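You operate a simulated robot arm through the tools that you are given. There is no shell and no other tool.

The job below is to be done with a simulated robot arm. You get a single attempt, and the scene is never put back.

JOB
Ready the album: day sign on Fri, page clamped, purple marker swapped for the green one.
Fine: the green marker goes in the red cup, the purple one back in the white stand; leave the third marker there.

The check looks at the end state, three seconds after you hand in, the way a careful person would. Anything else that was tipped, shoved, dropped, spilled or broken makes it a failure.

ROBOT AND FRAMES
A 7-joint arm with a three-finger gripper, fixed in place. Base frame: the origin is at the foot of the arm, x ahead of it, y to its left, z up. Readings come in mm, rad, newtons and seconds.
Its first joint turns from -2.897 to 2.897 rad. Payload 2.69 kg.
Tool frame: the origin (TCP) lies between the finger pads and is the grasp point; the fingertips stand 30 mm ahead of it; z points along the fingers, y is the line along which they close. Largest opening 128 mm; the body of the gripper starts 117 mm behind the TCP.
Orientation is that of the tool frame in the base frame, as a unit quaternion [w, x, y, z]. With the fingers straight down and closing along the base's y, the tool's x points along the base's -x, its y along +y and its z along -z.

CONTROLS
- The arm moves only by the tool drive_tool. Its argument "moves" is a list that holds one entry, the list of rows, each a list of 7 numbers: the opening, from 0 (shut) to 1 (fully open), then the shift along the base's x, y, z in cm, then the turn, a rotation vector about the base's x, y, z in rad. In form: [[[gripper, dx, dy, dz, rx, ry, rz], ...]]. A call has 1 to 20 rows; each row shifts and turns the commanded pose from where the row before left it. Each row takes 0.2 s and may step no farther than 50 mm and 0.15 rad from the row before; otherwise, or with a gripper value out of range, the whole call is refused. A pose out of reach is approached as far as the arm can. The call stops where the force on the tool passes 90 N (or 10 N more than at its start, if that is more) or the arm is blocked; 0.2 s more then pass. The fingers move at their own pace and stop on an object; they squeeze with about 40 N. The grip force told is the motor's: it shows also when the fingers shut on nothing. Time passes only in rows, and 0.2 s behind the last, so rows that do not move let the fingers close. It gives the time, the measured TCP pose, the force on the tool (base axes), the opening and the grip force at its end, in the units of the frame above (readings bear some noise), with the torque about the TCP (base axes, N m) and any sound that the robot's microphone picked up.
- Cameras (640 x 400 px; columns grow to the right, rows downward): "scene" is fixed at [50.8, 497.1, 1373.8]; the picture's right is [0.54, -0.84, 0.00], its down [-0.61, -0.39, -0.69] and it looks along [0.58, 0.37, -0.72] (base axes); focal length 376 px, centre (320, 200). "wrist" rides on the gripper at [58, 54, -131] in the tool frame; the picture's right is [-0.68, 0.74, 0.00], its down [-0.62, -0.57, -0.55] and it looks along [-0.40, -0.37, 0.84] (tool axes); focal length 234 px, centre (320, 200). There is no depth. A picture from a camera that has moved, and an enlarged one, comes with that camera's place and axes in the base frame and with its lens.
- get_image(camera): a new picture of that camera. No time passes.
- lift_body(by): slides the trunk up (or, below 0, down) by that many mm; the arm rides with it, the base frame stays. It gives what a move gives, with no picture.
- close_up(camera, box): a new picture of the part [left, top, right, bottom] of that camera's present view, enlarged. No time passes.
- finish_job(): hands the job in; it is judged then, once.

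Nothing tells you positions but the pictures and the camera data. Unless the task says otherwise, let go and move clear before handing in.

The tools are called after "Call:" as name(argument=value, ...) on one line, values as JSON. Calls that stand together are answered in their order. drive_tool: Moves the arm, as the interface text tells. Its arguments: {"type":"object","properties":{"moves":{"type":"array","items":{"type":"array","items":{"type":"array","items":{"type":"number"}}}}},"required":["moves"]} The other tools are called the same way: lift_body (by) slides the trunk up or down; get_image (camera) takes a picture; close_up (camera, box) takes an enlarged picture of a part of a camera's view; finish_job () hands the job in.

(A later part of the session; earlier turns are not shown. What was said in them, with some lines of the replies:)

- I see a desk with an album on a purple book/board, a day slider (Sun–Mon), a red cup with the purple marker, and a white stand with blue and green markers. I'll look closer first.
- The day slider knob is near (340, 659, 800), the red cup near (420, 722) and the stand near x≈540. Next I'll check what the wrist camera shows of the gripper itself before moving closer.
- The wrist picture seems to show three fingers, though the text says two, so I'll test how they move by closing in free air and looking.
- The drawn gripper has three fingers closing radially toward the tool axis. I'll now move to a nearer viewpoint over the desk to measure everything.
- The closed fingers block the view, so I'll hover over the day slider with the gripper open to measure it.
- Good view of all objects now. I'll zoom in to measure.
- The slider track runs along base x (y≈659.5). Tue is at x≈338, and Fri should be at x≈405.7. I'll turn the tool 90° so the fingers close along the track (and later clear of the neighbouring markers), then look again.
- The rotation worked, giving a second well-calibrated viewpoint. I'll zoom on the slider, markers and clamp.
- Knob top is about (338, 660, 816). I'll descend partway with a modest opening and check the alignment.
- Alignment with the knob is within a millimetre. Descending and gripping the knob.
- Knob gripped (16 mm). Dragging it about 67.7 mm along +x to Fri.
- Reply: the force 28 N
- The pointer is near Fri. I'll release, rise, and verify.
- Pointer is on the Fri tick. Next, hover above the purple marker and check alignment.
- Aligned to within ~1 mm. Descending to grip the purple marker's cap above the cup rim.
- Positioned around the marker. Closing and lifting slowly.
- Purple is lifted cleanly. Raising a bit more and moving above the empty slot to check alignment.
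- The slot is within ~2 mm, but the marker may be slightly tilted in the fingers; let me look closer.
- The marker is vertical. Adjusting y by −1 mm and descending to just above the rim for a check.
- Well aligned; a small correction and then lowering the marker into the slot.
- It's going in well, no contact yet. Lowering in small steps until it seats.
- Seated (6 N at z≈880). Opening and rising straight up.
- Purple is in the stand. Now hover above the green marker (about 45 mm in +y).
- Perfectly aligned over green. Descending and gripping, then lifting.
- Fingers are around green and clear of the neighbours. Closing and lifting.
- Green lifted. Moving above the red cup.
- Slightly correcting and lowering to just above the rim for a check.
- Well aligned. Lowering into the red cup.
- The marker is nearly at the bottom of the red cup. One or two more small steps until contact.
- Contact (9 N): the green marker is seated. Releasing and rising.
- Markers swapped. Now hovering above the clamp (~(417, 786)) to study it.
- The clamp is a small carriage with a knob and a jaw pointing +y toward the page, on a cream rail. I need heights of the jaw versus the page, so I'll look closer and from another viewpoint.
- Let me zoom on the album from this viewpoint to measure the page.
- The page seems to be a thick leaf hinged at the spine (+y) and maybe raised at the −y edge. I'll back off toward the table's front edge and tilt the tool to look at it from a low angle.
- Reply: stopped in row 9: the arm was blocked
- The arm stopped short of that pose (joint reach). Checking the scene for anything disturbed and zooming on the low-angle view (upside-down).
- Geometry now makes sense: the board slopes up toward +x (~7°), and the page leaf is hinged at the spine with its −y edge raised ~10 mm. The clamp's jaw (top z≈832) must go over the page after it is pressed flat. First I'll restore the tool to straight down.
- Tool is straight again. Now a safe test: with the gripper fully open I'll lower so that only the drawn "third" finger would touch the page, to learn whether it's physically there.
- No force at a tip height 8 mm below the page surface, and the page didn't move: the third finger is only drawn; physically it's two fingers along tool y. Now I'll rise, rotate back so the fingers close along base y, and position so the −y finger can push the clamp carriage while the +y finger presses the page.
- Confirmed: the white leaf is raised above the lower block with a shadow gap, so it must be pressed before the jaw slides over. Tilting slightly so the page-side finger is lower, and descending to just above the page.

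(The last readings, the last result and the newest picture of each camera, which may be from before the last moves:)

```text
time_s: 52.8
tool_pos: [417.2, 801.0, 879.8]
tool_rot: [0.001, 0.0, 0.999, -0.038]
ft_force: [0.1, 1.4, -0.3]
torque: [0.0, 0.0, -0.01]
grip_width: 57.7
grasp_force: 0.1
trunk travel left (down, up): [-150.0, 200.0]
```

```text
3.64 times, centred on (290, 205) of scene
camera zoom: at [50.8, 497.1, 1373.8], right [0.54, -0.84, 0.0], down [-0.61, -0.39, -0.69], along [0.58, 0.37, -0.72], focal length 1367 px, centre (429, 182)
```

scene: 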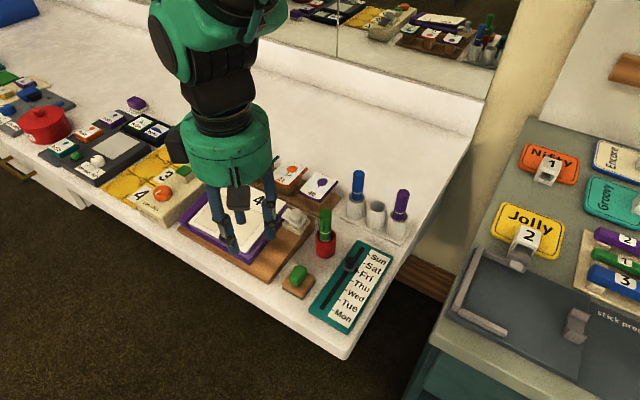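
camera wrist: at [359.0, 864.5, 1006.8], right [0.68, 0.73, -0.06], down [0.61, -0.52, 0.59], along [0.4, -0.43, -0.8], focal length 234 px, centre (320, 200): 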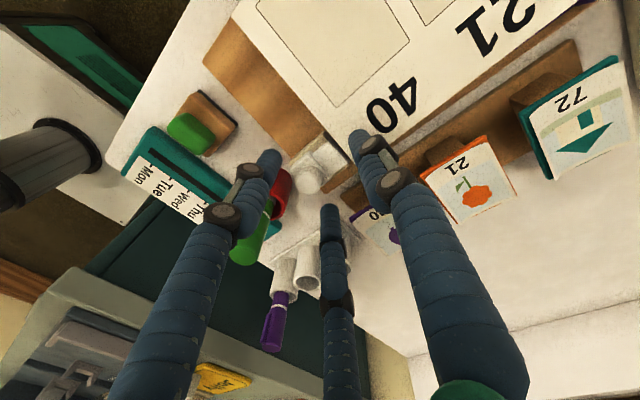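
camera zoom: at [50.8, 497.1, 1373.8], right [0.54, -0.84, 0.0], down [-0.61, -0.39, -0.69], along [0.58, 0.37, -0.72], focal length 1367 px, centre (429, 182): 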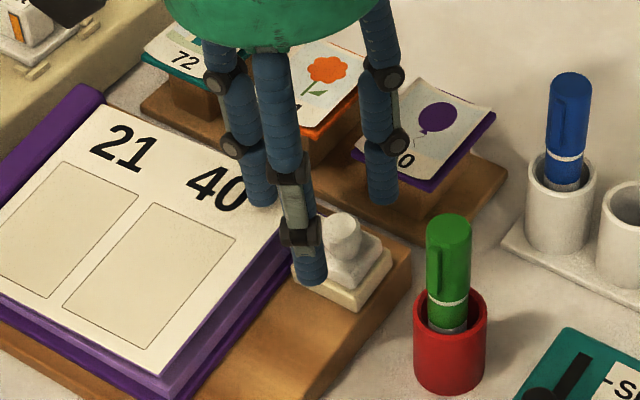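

Now stepping down in small increments watching the force for page contact.

Call:
drive_tool(moves=[[[0.45, 0, 0, -0.5, 0, 0, 0], [0.45, 0, 0, -0.3, 0, 0, 0], [0.45, 0, 0, 0, 0, 0, 0]]])

Call:
drive_tool(moves=[[[0.45, 0, 0, -0.3, 0, 0, 0], [0.45, 0, 0, 0, 0, 0, 0]]])

Call:
drive_tool(moves=[[[0.45, 0, 0, -0.3, 0, 0, 0], [0.45, 0, 0, 0, 0, 0, 0]]])

Call:
close_up(camera="scene", box=[220, 150, 360, 260])

```text
time_s: 53.6
tool_pos: [418.2, 801.3, 872.7]
tool_rot: [0.001, 0.0, 0.999, -0.04]
ft_force: [-0.9, 0.7, 0.0]
torque: [-0.04, 0.01, -0.02]
grip_width: 57.6
grasp_force: 0.1
trunk travel left (down, up): [-150.0, 200.0]
```

```text
time_s: 54.2
tool_pos: [417.7, 801.8, 870.1]
tool_rot: [0.001, -0.001, 0.999, -0.038]
ft_force: [0.4, 0.6, 0.7]
torque: [0.01, -0.01, 0.01]
grip_width: 57.5
grasp_force: 0.0
trunk travel left (down, up): [-150.0, 200.0]
```

```text
time_s: 54.8
tool_pos: [418.2, 801.2, 867.6]
tool_rot: [0.0, 0.0, 0.999, -0.037]
ft_force: [-1.5, 1.8, 8.1]
torque: [0.37, 0.02, 0.05]
grip_width: 59.1
grasp_force: 0.6
trunk travel left (down, up): [-150.0, 200.0]
```

```text
3.64 times, centred on (290, 205) of scene
camera zoom: at [50.8, 497.1, 1373.8], right [0.54, -0.84, 0.0], down [-0.61, -0.39, -0.69], along [0.58, 0.37, -0.72], focal length 1367 px, centre (429, 182)
```

zoom: 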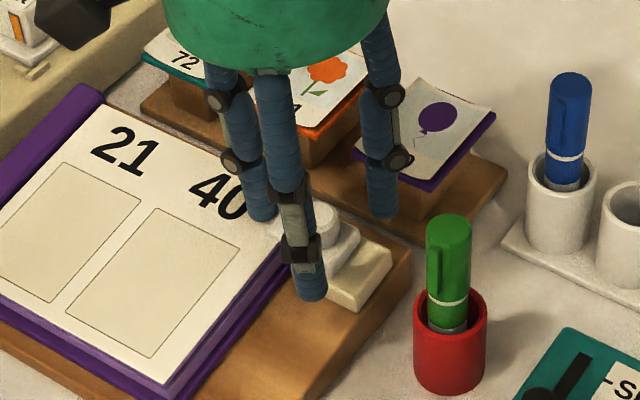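

Contact of ~8 N on the page finger. The view suggests the page and carriage may have changed; zooming in.

Call:
close_up(camera="scene", box=[270, 190, 340, 240])

Call:
close_up(camera="scene", box=[190, 215, 290, 275])

Call:
close_up(camera="wrist", box=[260, 90, 420, 190])

```text
8.00 times, centred on (305, 215) of scene
camera zoom: at [50.8, 497.1, 1373.8], right [0.54, -0.84, 0.0], down [-0.61, -0.39, -0.69], along [0.58, 0.37, -0.72], focal length 3008 px, centre (440, 80)
```

zoom: 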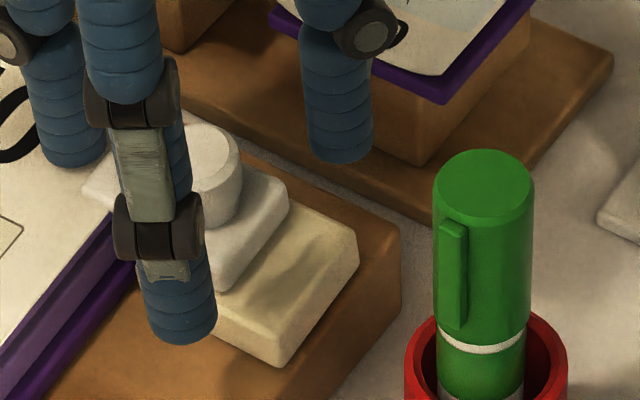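

```text
6.40 times, centred on (240, 245) of scene
camera zoom: at [50.8, 497.1, 1373.8], right [0.54, -0.84, 0.0], down [-0.61, -0.39, -0.69], along [0.58, 0.37, -0.72], focal length 2406 px, centre (832, -88)
```

zoom: 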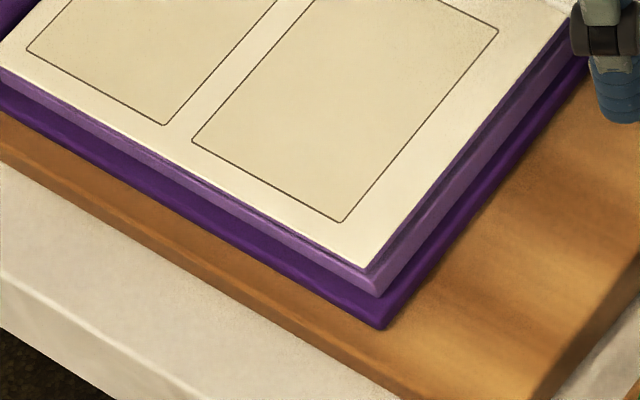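

```text
4.00 times, centred on (340, 140) of wrist
camera zoom: at [359.6, 865.6, 993.7], right [0.68, 0.73, -0.05], down [0.61, -0.52, 0.59], along [0.41, -0.43, -0.8], focal length 937 px, centre (240, 440)
```

zoom: 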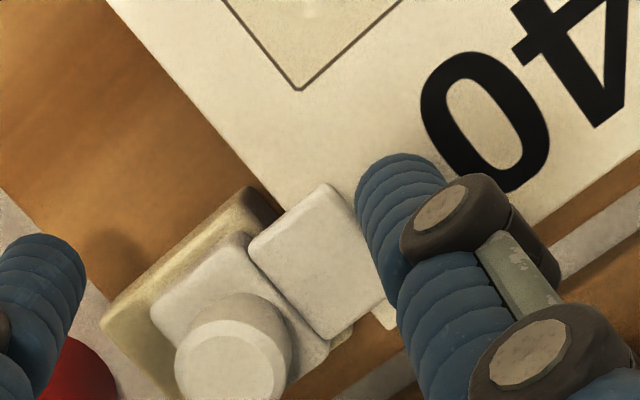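

The carriage already moved ~11 mm toward the page and the jaw now appears over the page edge. Zooming closer to see whether the jaw is on top.

Call:
close_up(camera="wrist", box=[295, 120, 375, 180])

Call:
close_up(camera="scene", box=[275, 200, 305, 220])

Call:
get_image(camera="wrist")

```text
6.67 times, centred on (335, 150) of wrist
camera zoom: at [359.6, 865.6, 993.7], right [0.68, 0.73, -0.05], down [0.61, -0.52, 0.59], along [0.41, -0.43, -0.8], focal length 1561 px, centre (220, 533)
```

zoom: 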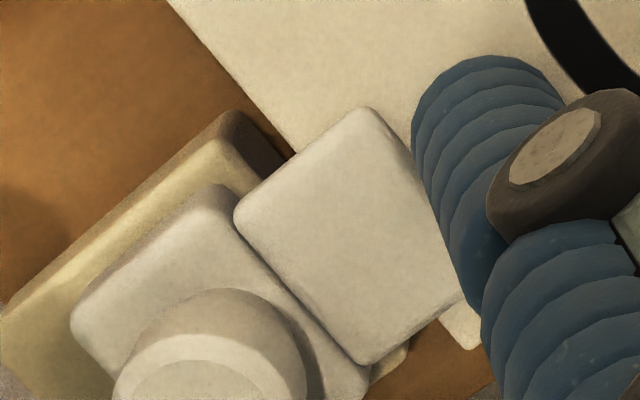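

```text
16.00 times, centred on (290, 210) of scene
camera zoom: at [50.8, 497.1, 1373.8], right [0.54, -0.84, 0.0], down [-0.61, -0.39, -0.69], along [0.58, 0.37, -0.72], focal length 6016 px, centre (800, 40)
```

zoom: 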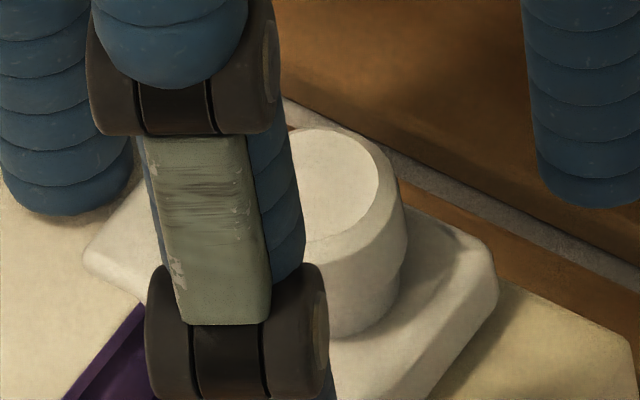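

```text
taken
camera wrist: at [359.6, 865.6, 993.7], right [0.68, 0.73, -0.05], down [0.61, -0.52, 0.59], along [0.41, -0.43, -0.8], focal length 234 px, centre (320, 200)
```

wrist: 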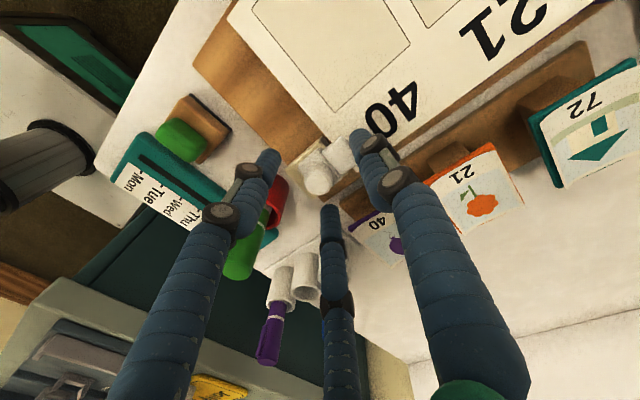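

The jaw is on top of the page edge (over half its length); it seems it now rests against the +y finger. I'll lift straight up slowly and see whether it holds.

Call:
drive_tool(moves=[[[0.45, 0, 0, 0.4, 0, 0, 0], [0.45, 0, 0, 0.6, 0, 0, 0], [0.45, 0, 0, 0, 0, 0, 0]]])

Call:
close_up(camera="scene", box=[190, 215, 290, 275])

Call:
close_up(camera="wrist", box=[280, 100, 400, 180])

```text
time_s: 55.6
tool_pos: [419.0, 801.0, 876.9]
tool_rot: [0.001, 0.0, 0.999, -0.039]
ft_force: [-0.9, 0.4, 0.3]
torque: [0.03, 0.02, -0.04]
grip_width: 57.5
grasp_force: 0.0
trunk travel left (down, up): [-150.0, 200.0]
```

```text
6.40 times, centred on (240, 245) of scene
camera zoom: at [50.8, 497.1, 1373.8], right [0.54, -0.84, 0.0], down [-0.61, -0.39, -0.69], along [0.58, 0.37, -0.72], focal length 2406 px, centre (832, -88)
```

zoom: 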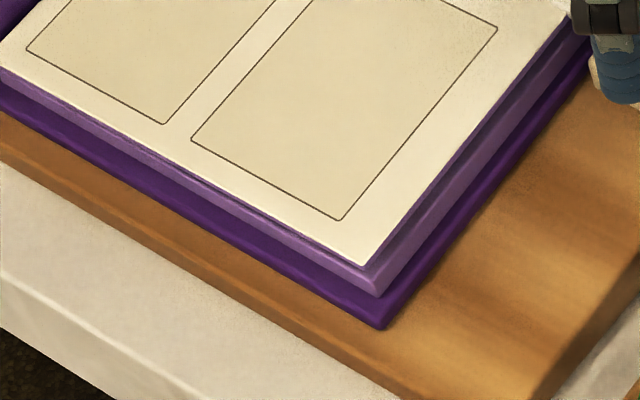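

```text
5.00 times, centred on (340, 140) of wrist
camera zoom: at [359.7, 864.8, 1002.3], right [0.68, 0.73, -0.06], down [0.61, -0.52, 0.59], along [0.4, -0.44, -0.8], focal length 1171 px, centre (220, 500)
```

zoom: 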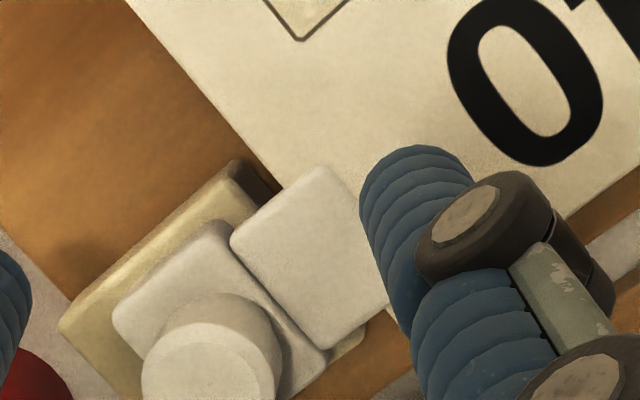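

The page stays down under the jaw. Lifting fully clear to inspect the clamp.

Call:
drive_tool(moves=[[[0.45, 0, 0, 3, 0, 0, 0], [0.45, 0, 0, 4, 0, 0, 0], [0.45, 0, 0, 4, 0.08, 0, 0], [0.45, -2, 3, 0, 0, 0, 0], [0.45, -3, 4, 0, 0, 0, 0], [0.45, -4, 2, 0, 0, 0, 0], [0.45, 0, 0, 0, 0, 0, 0]]])

Call:
get_image(camera="scene")

Call:
close_up(camera="scene", box=[270, 190, 340, 240])

Call:
get_image(camera="wrist")

```text
time_s: 57.2
tool_pos: [328.6, 891.7, 985.9]
tool_rot: [0.001, 0.0, 1.0, 0.001]
ft_force: [-1.4, -0.4, 0.6]
torque: [0.0, -0.1, 0.04]
grip_width: 57.7
grasp_force: 0.0
trunk travel left (down, up): [-150.0, 200.0]
```

```text
taken
```

scene: 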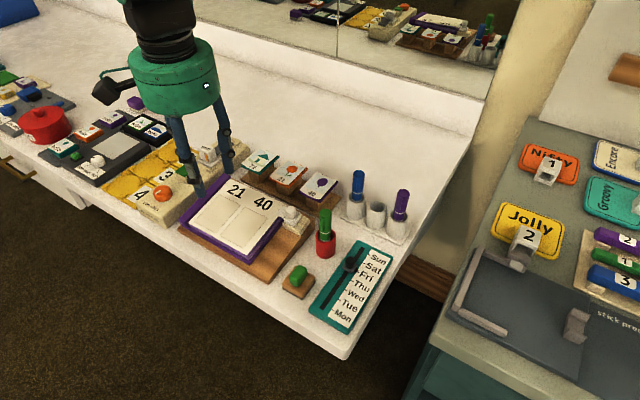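

```text
8.00 times, centred on (305, 215) of scene
camera zoom: at [50.8, 497.1, 1373.8], right [0.54, -0.84, 0.0], down [-0.61, -0.39, -0.69], along [0.58, 0.37, -0.72], focal length 3008 px, centre (440, 80)
```

zoom: 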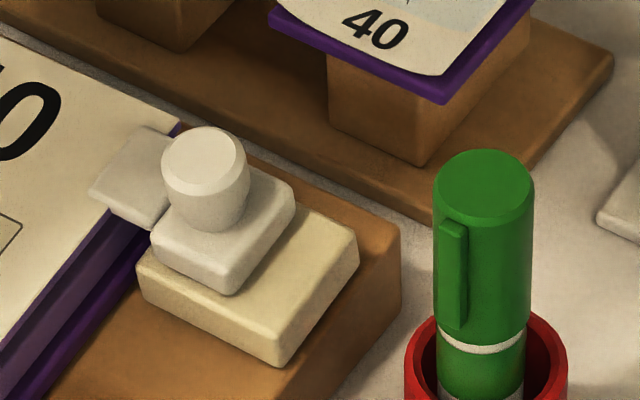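

```text
taken
camera wrist: at [270.6, 945.1, 1117.5], right [0.68, 0.74, 0.0], down [0.61, -0.57, 0.55], along [0.41, -0.37, -0.84], focal length 234 px, centre (320, 200)
```

wrist: 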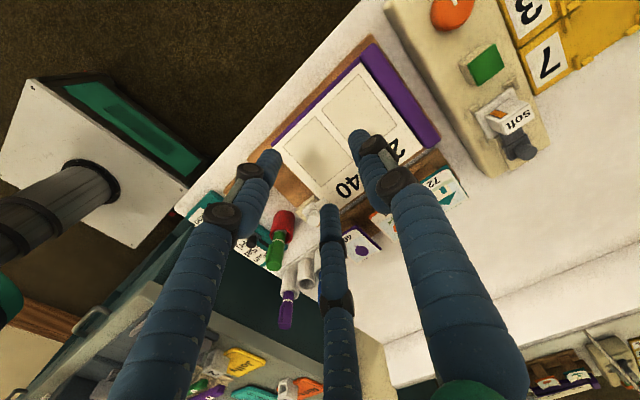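

The jaw is over the page edge and the page is held down; carriage looks near its end of travel. I'll confirm with a gentle push on the knob from the −y side, using closed fingers.

Call:
drive_tool(moves=[[[0, 2.2, -3.1, 0, 0, 0, 0], [0, 2.2, -3.1, 0, 0, 0, 0], [0, 2.2, -3.2, 0, 0, 0, 0], [0, 2.2, -3.2, 0, 0, 0, 0], [0, 0, 0, -3, 0, 0, 0], [0, 0, 0, -3, 0, 0, 0], [0, 0, 0, -3, 0, 0, 0], [0, 0, 0, 0, 0, 0, 0]]])

Call:
get_image(camera="wrist")

Call:
close_up(camera="scene", box=[250, 170, 360, 260])

```text
time_s: 59.0
tool_pos: [416.5, 765.2, 898.3]
tool_rot: [0.001, 0.0, 1.0, 0.001]
ft_force: [-0.4, 0.9, 0.3]
torque: [-0.02, 0.02, 0.0]
grip_width: 2.1
grasp_force: 31.2
trunk travel left (down, up): [-150.0, 200.0]
```

```text
taken
camera wrist: at [357.7, 818.8, 1028.6], right [0.68, 0.74, 0.0], down [0.61, -0.57, 0.55], along [0.4, -0.37, -0.84], focal length 234 px, centre (320, 200)
```

wrist: 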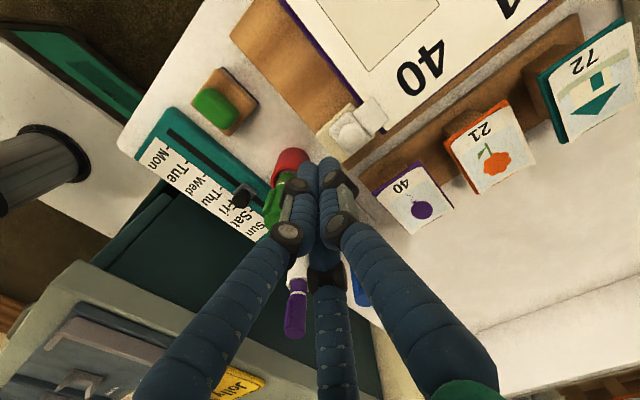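

```text
4.44 times, centred on (305, 215) of scene
camera zoom: at [50.8, 497.1, 1373.8], right [0.54, -0.84, 0.0], down [-0.61, -0.39, -0.69], along [0.58, 0.37, -0.72], focal length 1671 px, centre (387, 133)
```

zoom: 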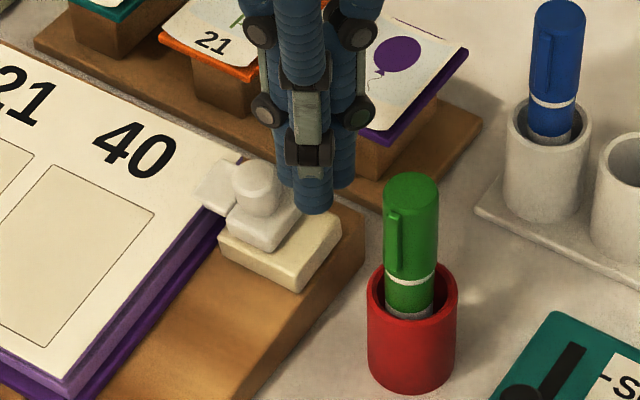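

Call:
drive_tool(moves=[[[0, 0, 0, -1.5, 0, 0, 0], [0, 0, 0, -1.3, 0, 0, 0], [0, 0, 0.8, 0, 0, 0, 0], [0, 0, 0, 0, 0, 0, 0]]])

Call:
drive_tool(moves=[[[0, 0, 0.2, 0, 0, 0, 0], [0, 0, 0, 0, 0, 0, 0]]])

Call:
drive_tool(moves=[[[0, 0, 0.2, 0, 0, 0, 0], [0, 0, 0, 0, 0, 0, 0]]])

Call:
close_up(camera="wrist", box=[280, 80, 440, 180])

```text
time_s: 60.0
tool_pos: [416.9, 774.1, 868.7]
tool_rot: [0.0, 0.0, 1.0, 0.002]
ft_force: [-0.8, -0.4, -0.1]
torque: [-0.04, 0.02, -0.01]
grip_width: 2.0
grasp_force: 31.1
trunk travel left (down, up): [-150.0, 200.0]
```

```text
time_s: 60.6
tool_pos: [414.4, 776.1, 869.2]
tool_rot: [0.002, -0.001, 1.0, 0.001]
ft_force: [-0.1, -0.6, -0.5]
torque: [0.01, 0.0, 0.03]
grip_width: 1.9
grasp_force: 31.9
trunk travel left (down, up): [-150.0, 200.0]
```

```text
time_s: 61.2
tool_pos: [416.5, 776.6, 868.8]
tool_rot: [0.001, 0.0, 1.0, 0.0]
ft_force: [0.1, 0.2, 0.3]
torque: [0.02, -0.01, 0.0]
grip_width: 2.0
grasp_force: 31.7
trunk travel left (down, up): [-150.0, 200.0]
```

```text
4.00 times, centred on (360, 130) of wrist
camera zoom: at [357.5, 830.5, 1000.3], right [0.68, 0.74, 0.0], down [0.61, -0.57, 0.55], along [0.4, -0.37, -0.84], focal length 937 px, centre (160, 480)
```

zoom: 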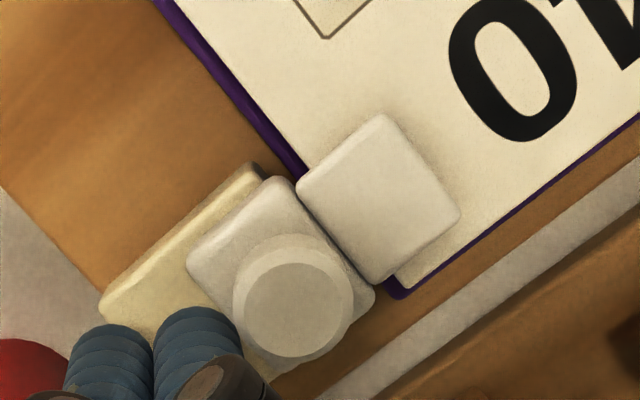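

The knob is now at y≈806: the carriage went all the way to the rail's end and the jaw fully covers the page edge, so no more pushing is needed. Backing off and moving clear.

Call:
drive_tool(moves=[[[0, 0, -0.6, 0, 0, 0, 0], [0, 0, 0, 3, 0, 0, 0], [0, 0, 0, 4, 0, 0, 0], [0, 0, 0, 5, 0, 0, 0], [0.3, 0, 0, 4, 0, 0, 0], [0.3, -4, 2, 2, 0, 0, 0], [0.3, -4, 3, 0, 0, 0, 0], [0.3, -4, 3, 0, 0, 0, 0], [0.3, -4, 3, 0, 0, 0, 0], [0.3, -4, 3, 0, 0, 0, 0], [0.3, 0, 4, 0, 0, 0, 0], [0.3, 0, 0, 0, 0, 0, 0]]])

Call:
get_image(camera="scene")

Call:
close_up(camera="scene", box=[270, 160, 430, 260])

Call:
close_up(camera="scene", box=[170, 160, 330, 280])

Call:
close_up(camera="scene", box=[300, 230, 400, 300])

```text
time_s: 63.8
tool_pos: [214.9, 953.1, 1047.0]
tool_rot: [0.002, 0.001, 1.0, 0.001]
ft_force: [-0.4, -0.2, -1.0]
torque: [-0.05, 0.04, 0.02]
grip_width: 38.5
grasp_force: 0.1
trunk travel left (down, up): [-150.0, 200.0]
```

```text
taken
```

scene: 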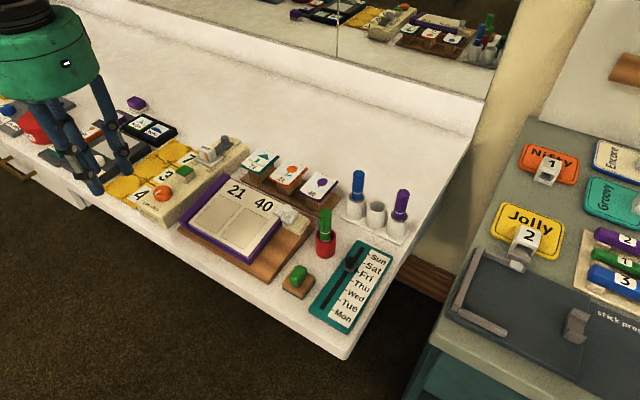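

```text
4.00 times, centred on (350, 210) of scene
camera zoom: at [50.8, 497.1, 1373.8], right [0.54, -0.84, 0.0], down [-0.61, -0.39, -0.69], along [0.58, 0.37, -0.72], focal length 1504 px, centre (200, 160)
```

zoom: 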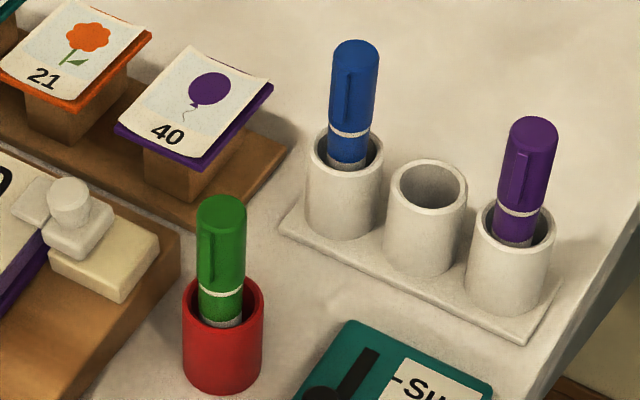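

```text
3.33 times, centred on (250, 220) of scene
camera zoom: at [50.8, 497.1, 1373.8], right [0.54, -0.84, 0.0], down [-0.61, -0.39, -0.69], along [0.58, 0.37, -0.72], focal length 1253 px, centre (553, 133)
```

zoom: 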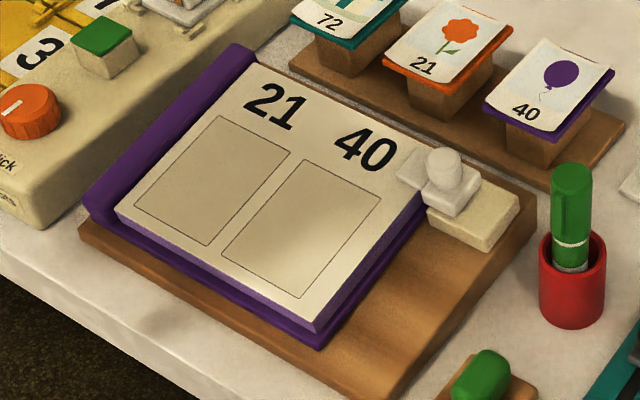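

```text
5.71 times, centred on (350, 265) of scene
camera zoom: at [50.8, 497.1, 1373.8], right [0.54, -0.84, 0.0], down [-0.61, -0.39, -0.69], along [0.58, 0.37, -0.72], focal length 2149 px, centre (149, -171)
```

zoom: 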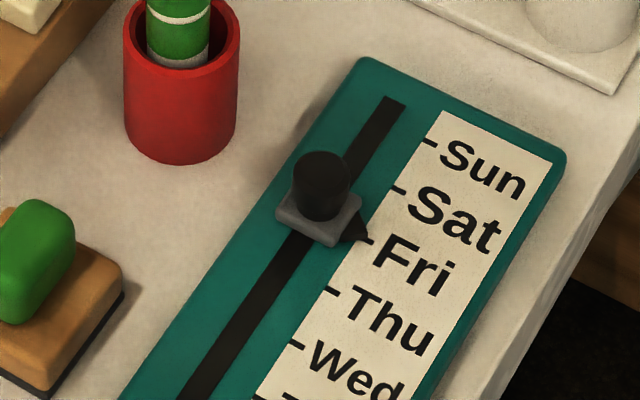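

Everything looks right: Fri, green in the red cup, purple and blue in the stand, page flat under the jaw. I'll wait a moment and re-check the clamp for drift.

Call:
drive_tool(moves=[[[0.3, 0, 0, 0, 0, 0, 0], [0.3, 0, 0, 0, 0, 0, 0], [0.3, 0, 0, 0, 0, 0, 0], [0.3, 0, 0, 0, 0, 0, 0], [0.3, 0, 0, 0, 0, 0, 0], [0.3, 0, 0, 0, 0, 0, 0], [0.3, 0, 0, 0, 0, 0, 0], [0.3, 0, 0, 0, 0, 0, 0], [0.3, 0, 0, 0, 0, 0, 0], [0.3, 0, 0, 0, 0, 0, 0]]])

Call:
close_up(camera="scene", box=[270, 190, 340, 240])

Call:
close_up(camera="scene", box=[190, 215, 290, 275])

```text
time_s: 66.0
tool_pos: [215.8, 951.9, 1046.9]
tool_rot: [0.0, 0.0, 1.0, 0.001]
ft_force: [-0.6, 0.5, -0.5]
torque: [-0.05, 0.0, 0.01]
grip_width: 38.4
grasp_force: 0.1
trunk travel left (down, up): [-150.0, 200.0]
```

```text
8.00 times, centred on (305, 215) of scene
camera zoom: at [50.8, 497.1, 1373.8], right [0.54, -0.84, 0.0], down [-0.61, -0.39, -0.69], along [0.58, 0.37, -0.72], focal length 3008 px, centre (440, 80)
```

zoom: 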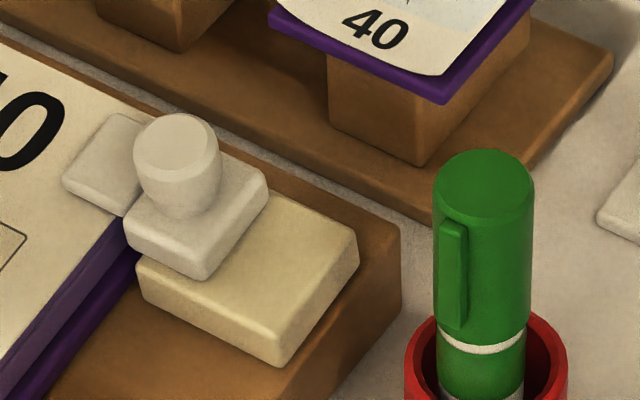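

```text
6.40 times, centred on (240, 245) of scene
camera zoom: at [50.8, 497.1, 1373.8], right [0.54, -0.84, 0.0], down [-0.61, -0.39, -0.69], along [0.58, 0.37, -0.72], focal length 2406 px, centre (832, -88)
```

zoom: 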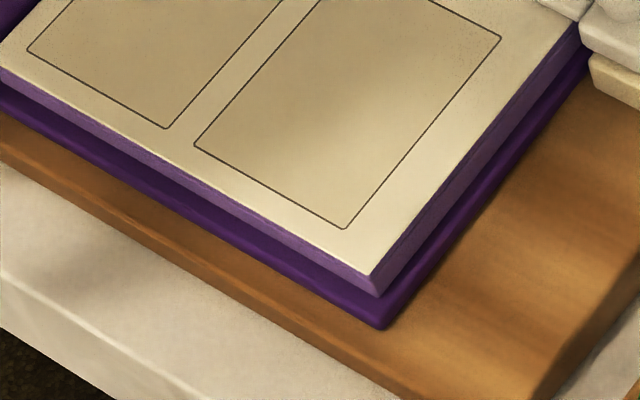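

The clamp is stable, with its jaw over the flat page. The day slider is on Fri, and all three markers are where they should be. The arm is clear, so I'm handing in.

Call:
finish_job()

```text
The job is handed in.
```

The album is ready and handed in. These were the positions in the last pictures before I handed in:

- **Day sign:** the pointer sits on the Fri tick.
- **Page:** it lies flat, with the clamp's jaw over its edge. The clamp had not moved when I looked again about two seconds later.
- **Markers:** green is in the red cup and purple is in the white stand, in the slot that was empty at the start. Blue was not touched, and green's old slot is now empty.

While I was lowering the fingers to press the page down, the clamp slid forward before I had deliberately pushed it. By my measurements it kept moving to the end of its rail, and I did not find out why. In the pictures nothing else looked tipped or moved, and the arm was clear of everything at hand-in.
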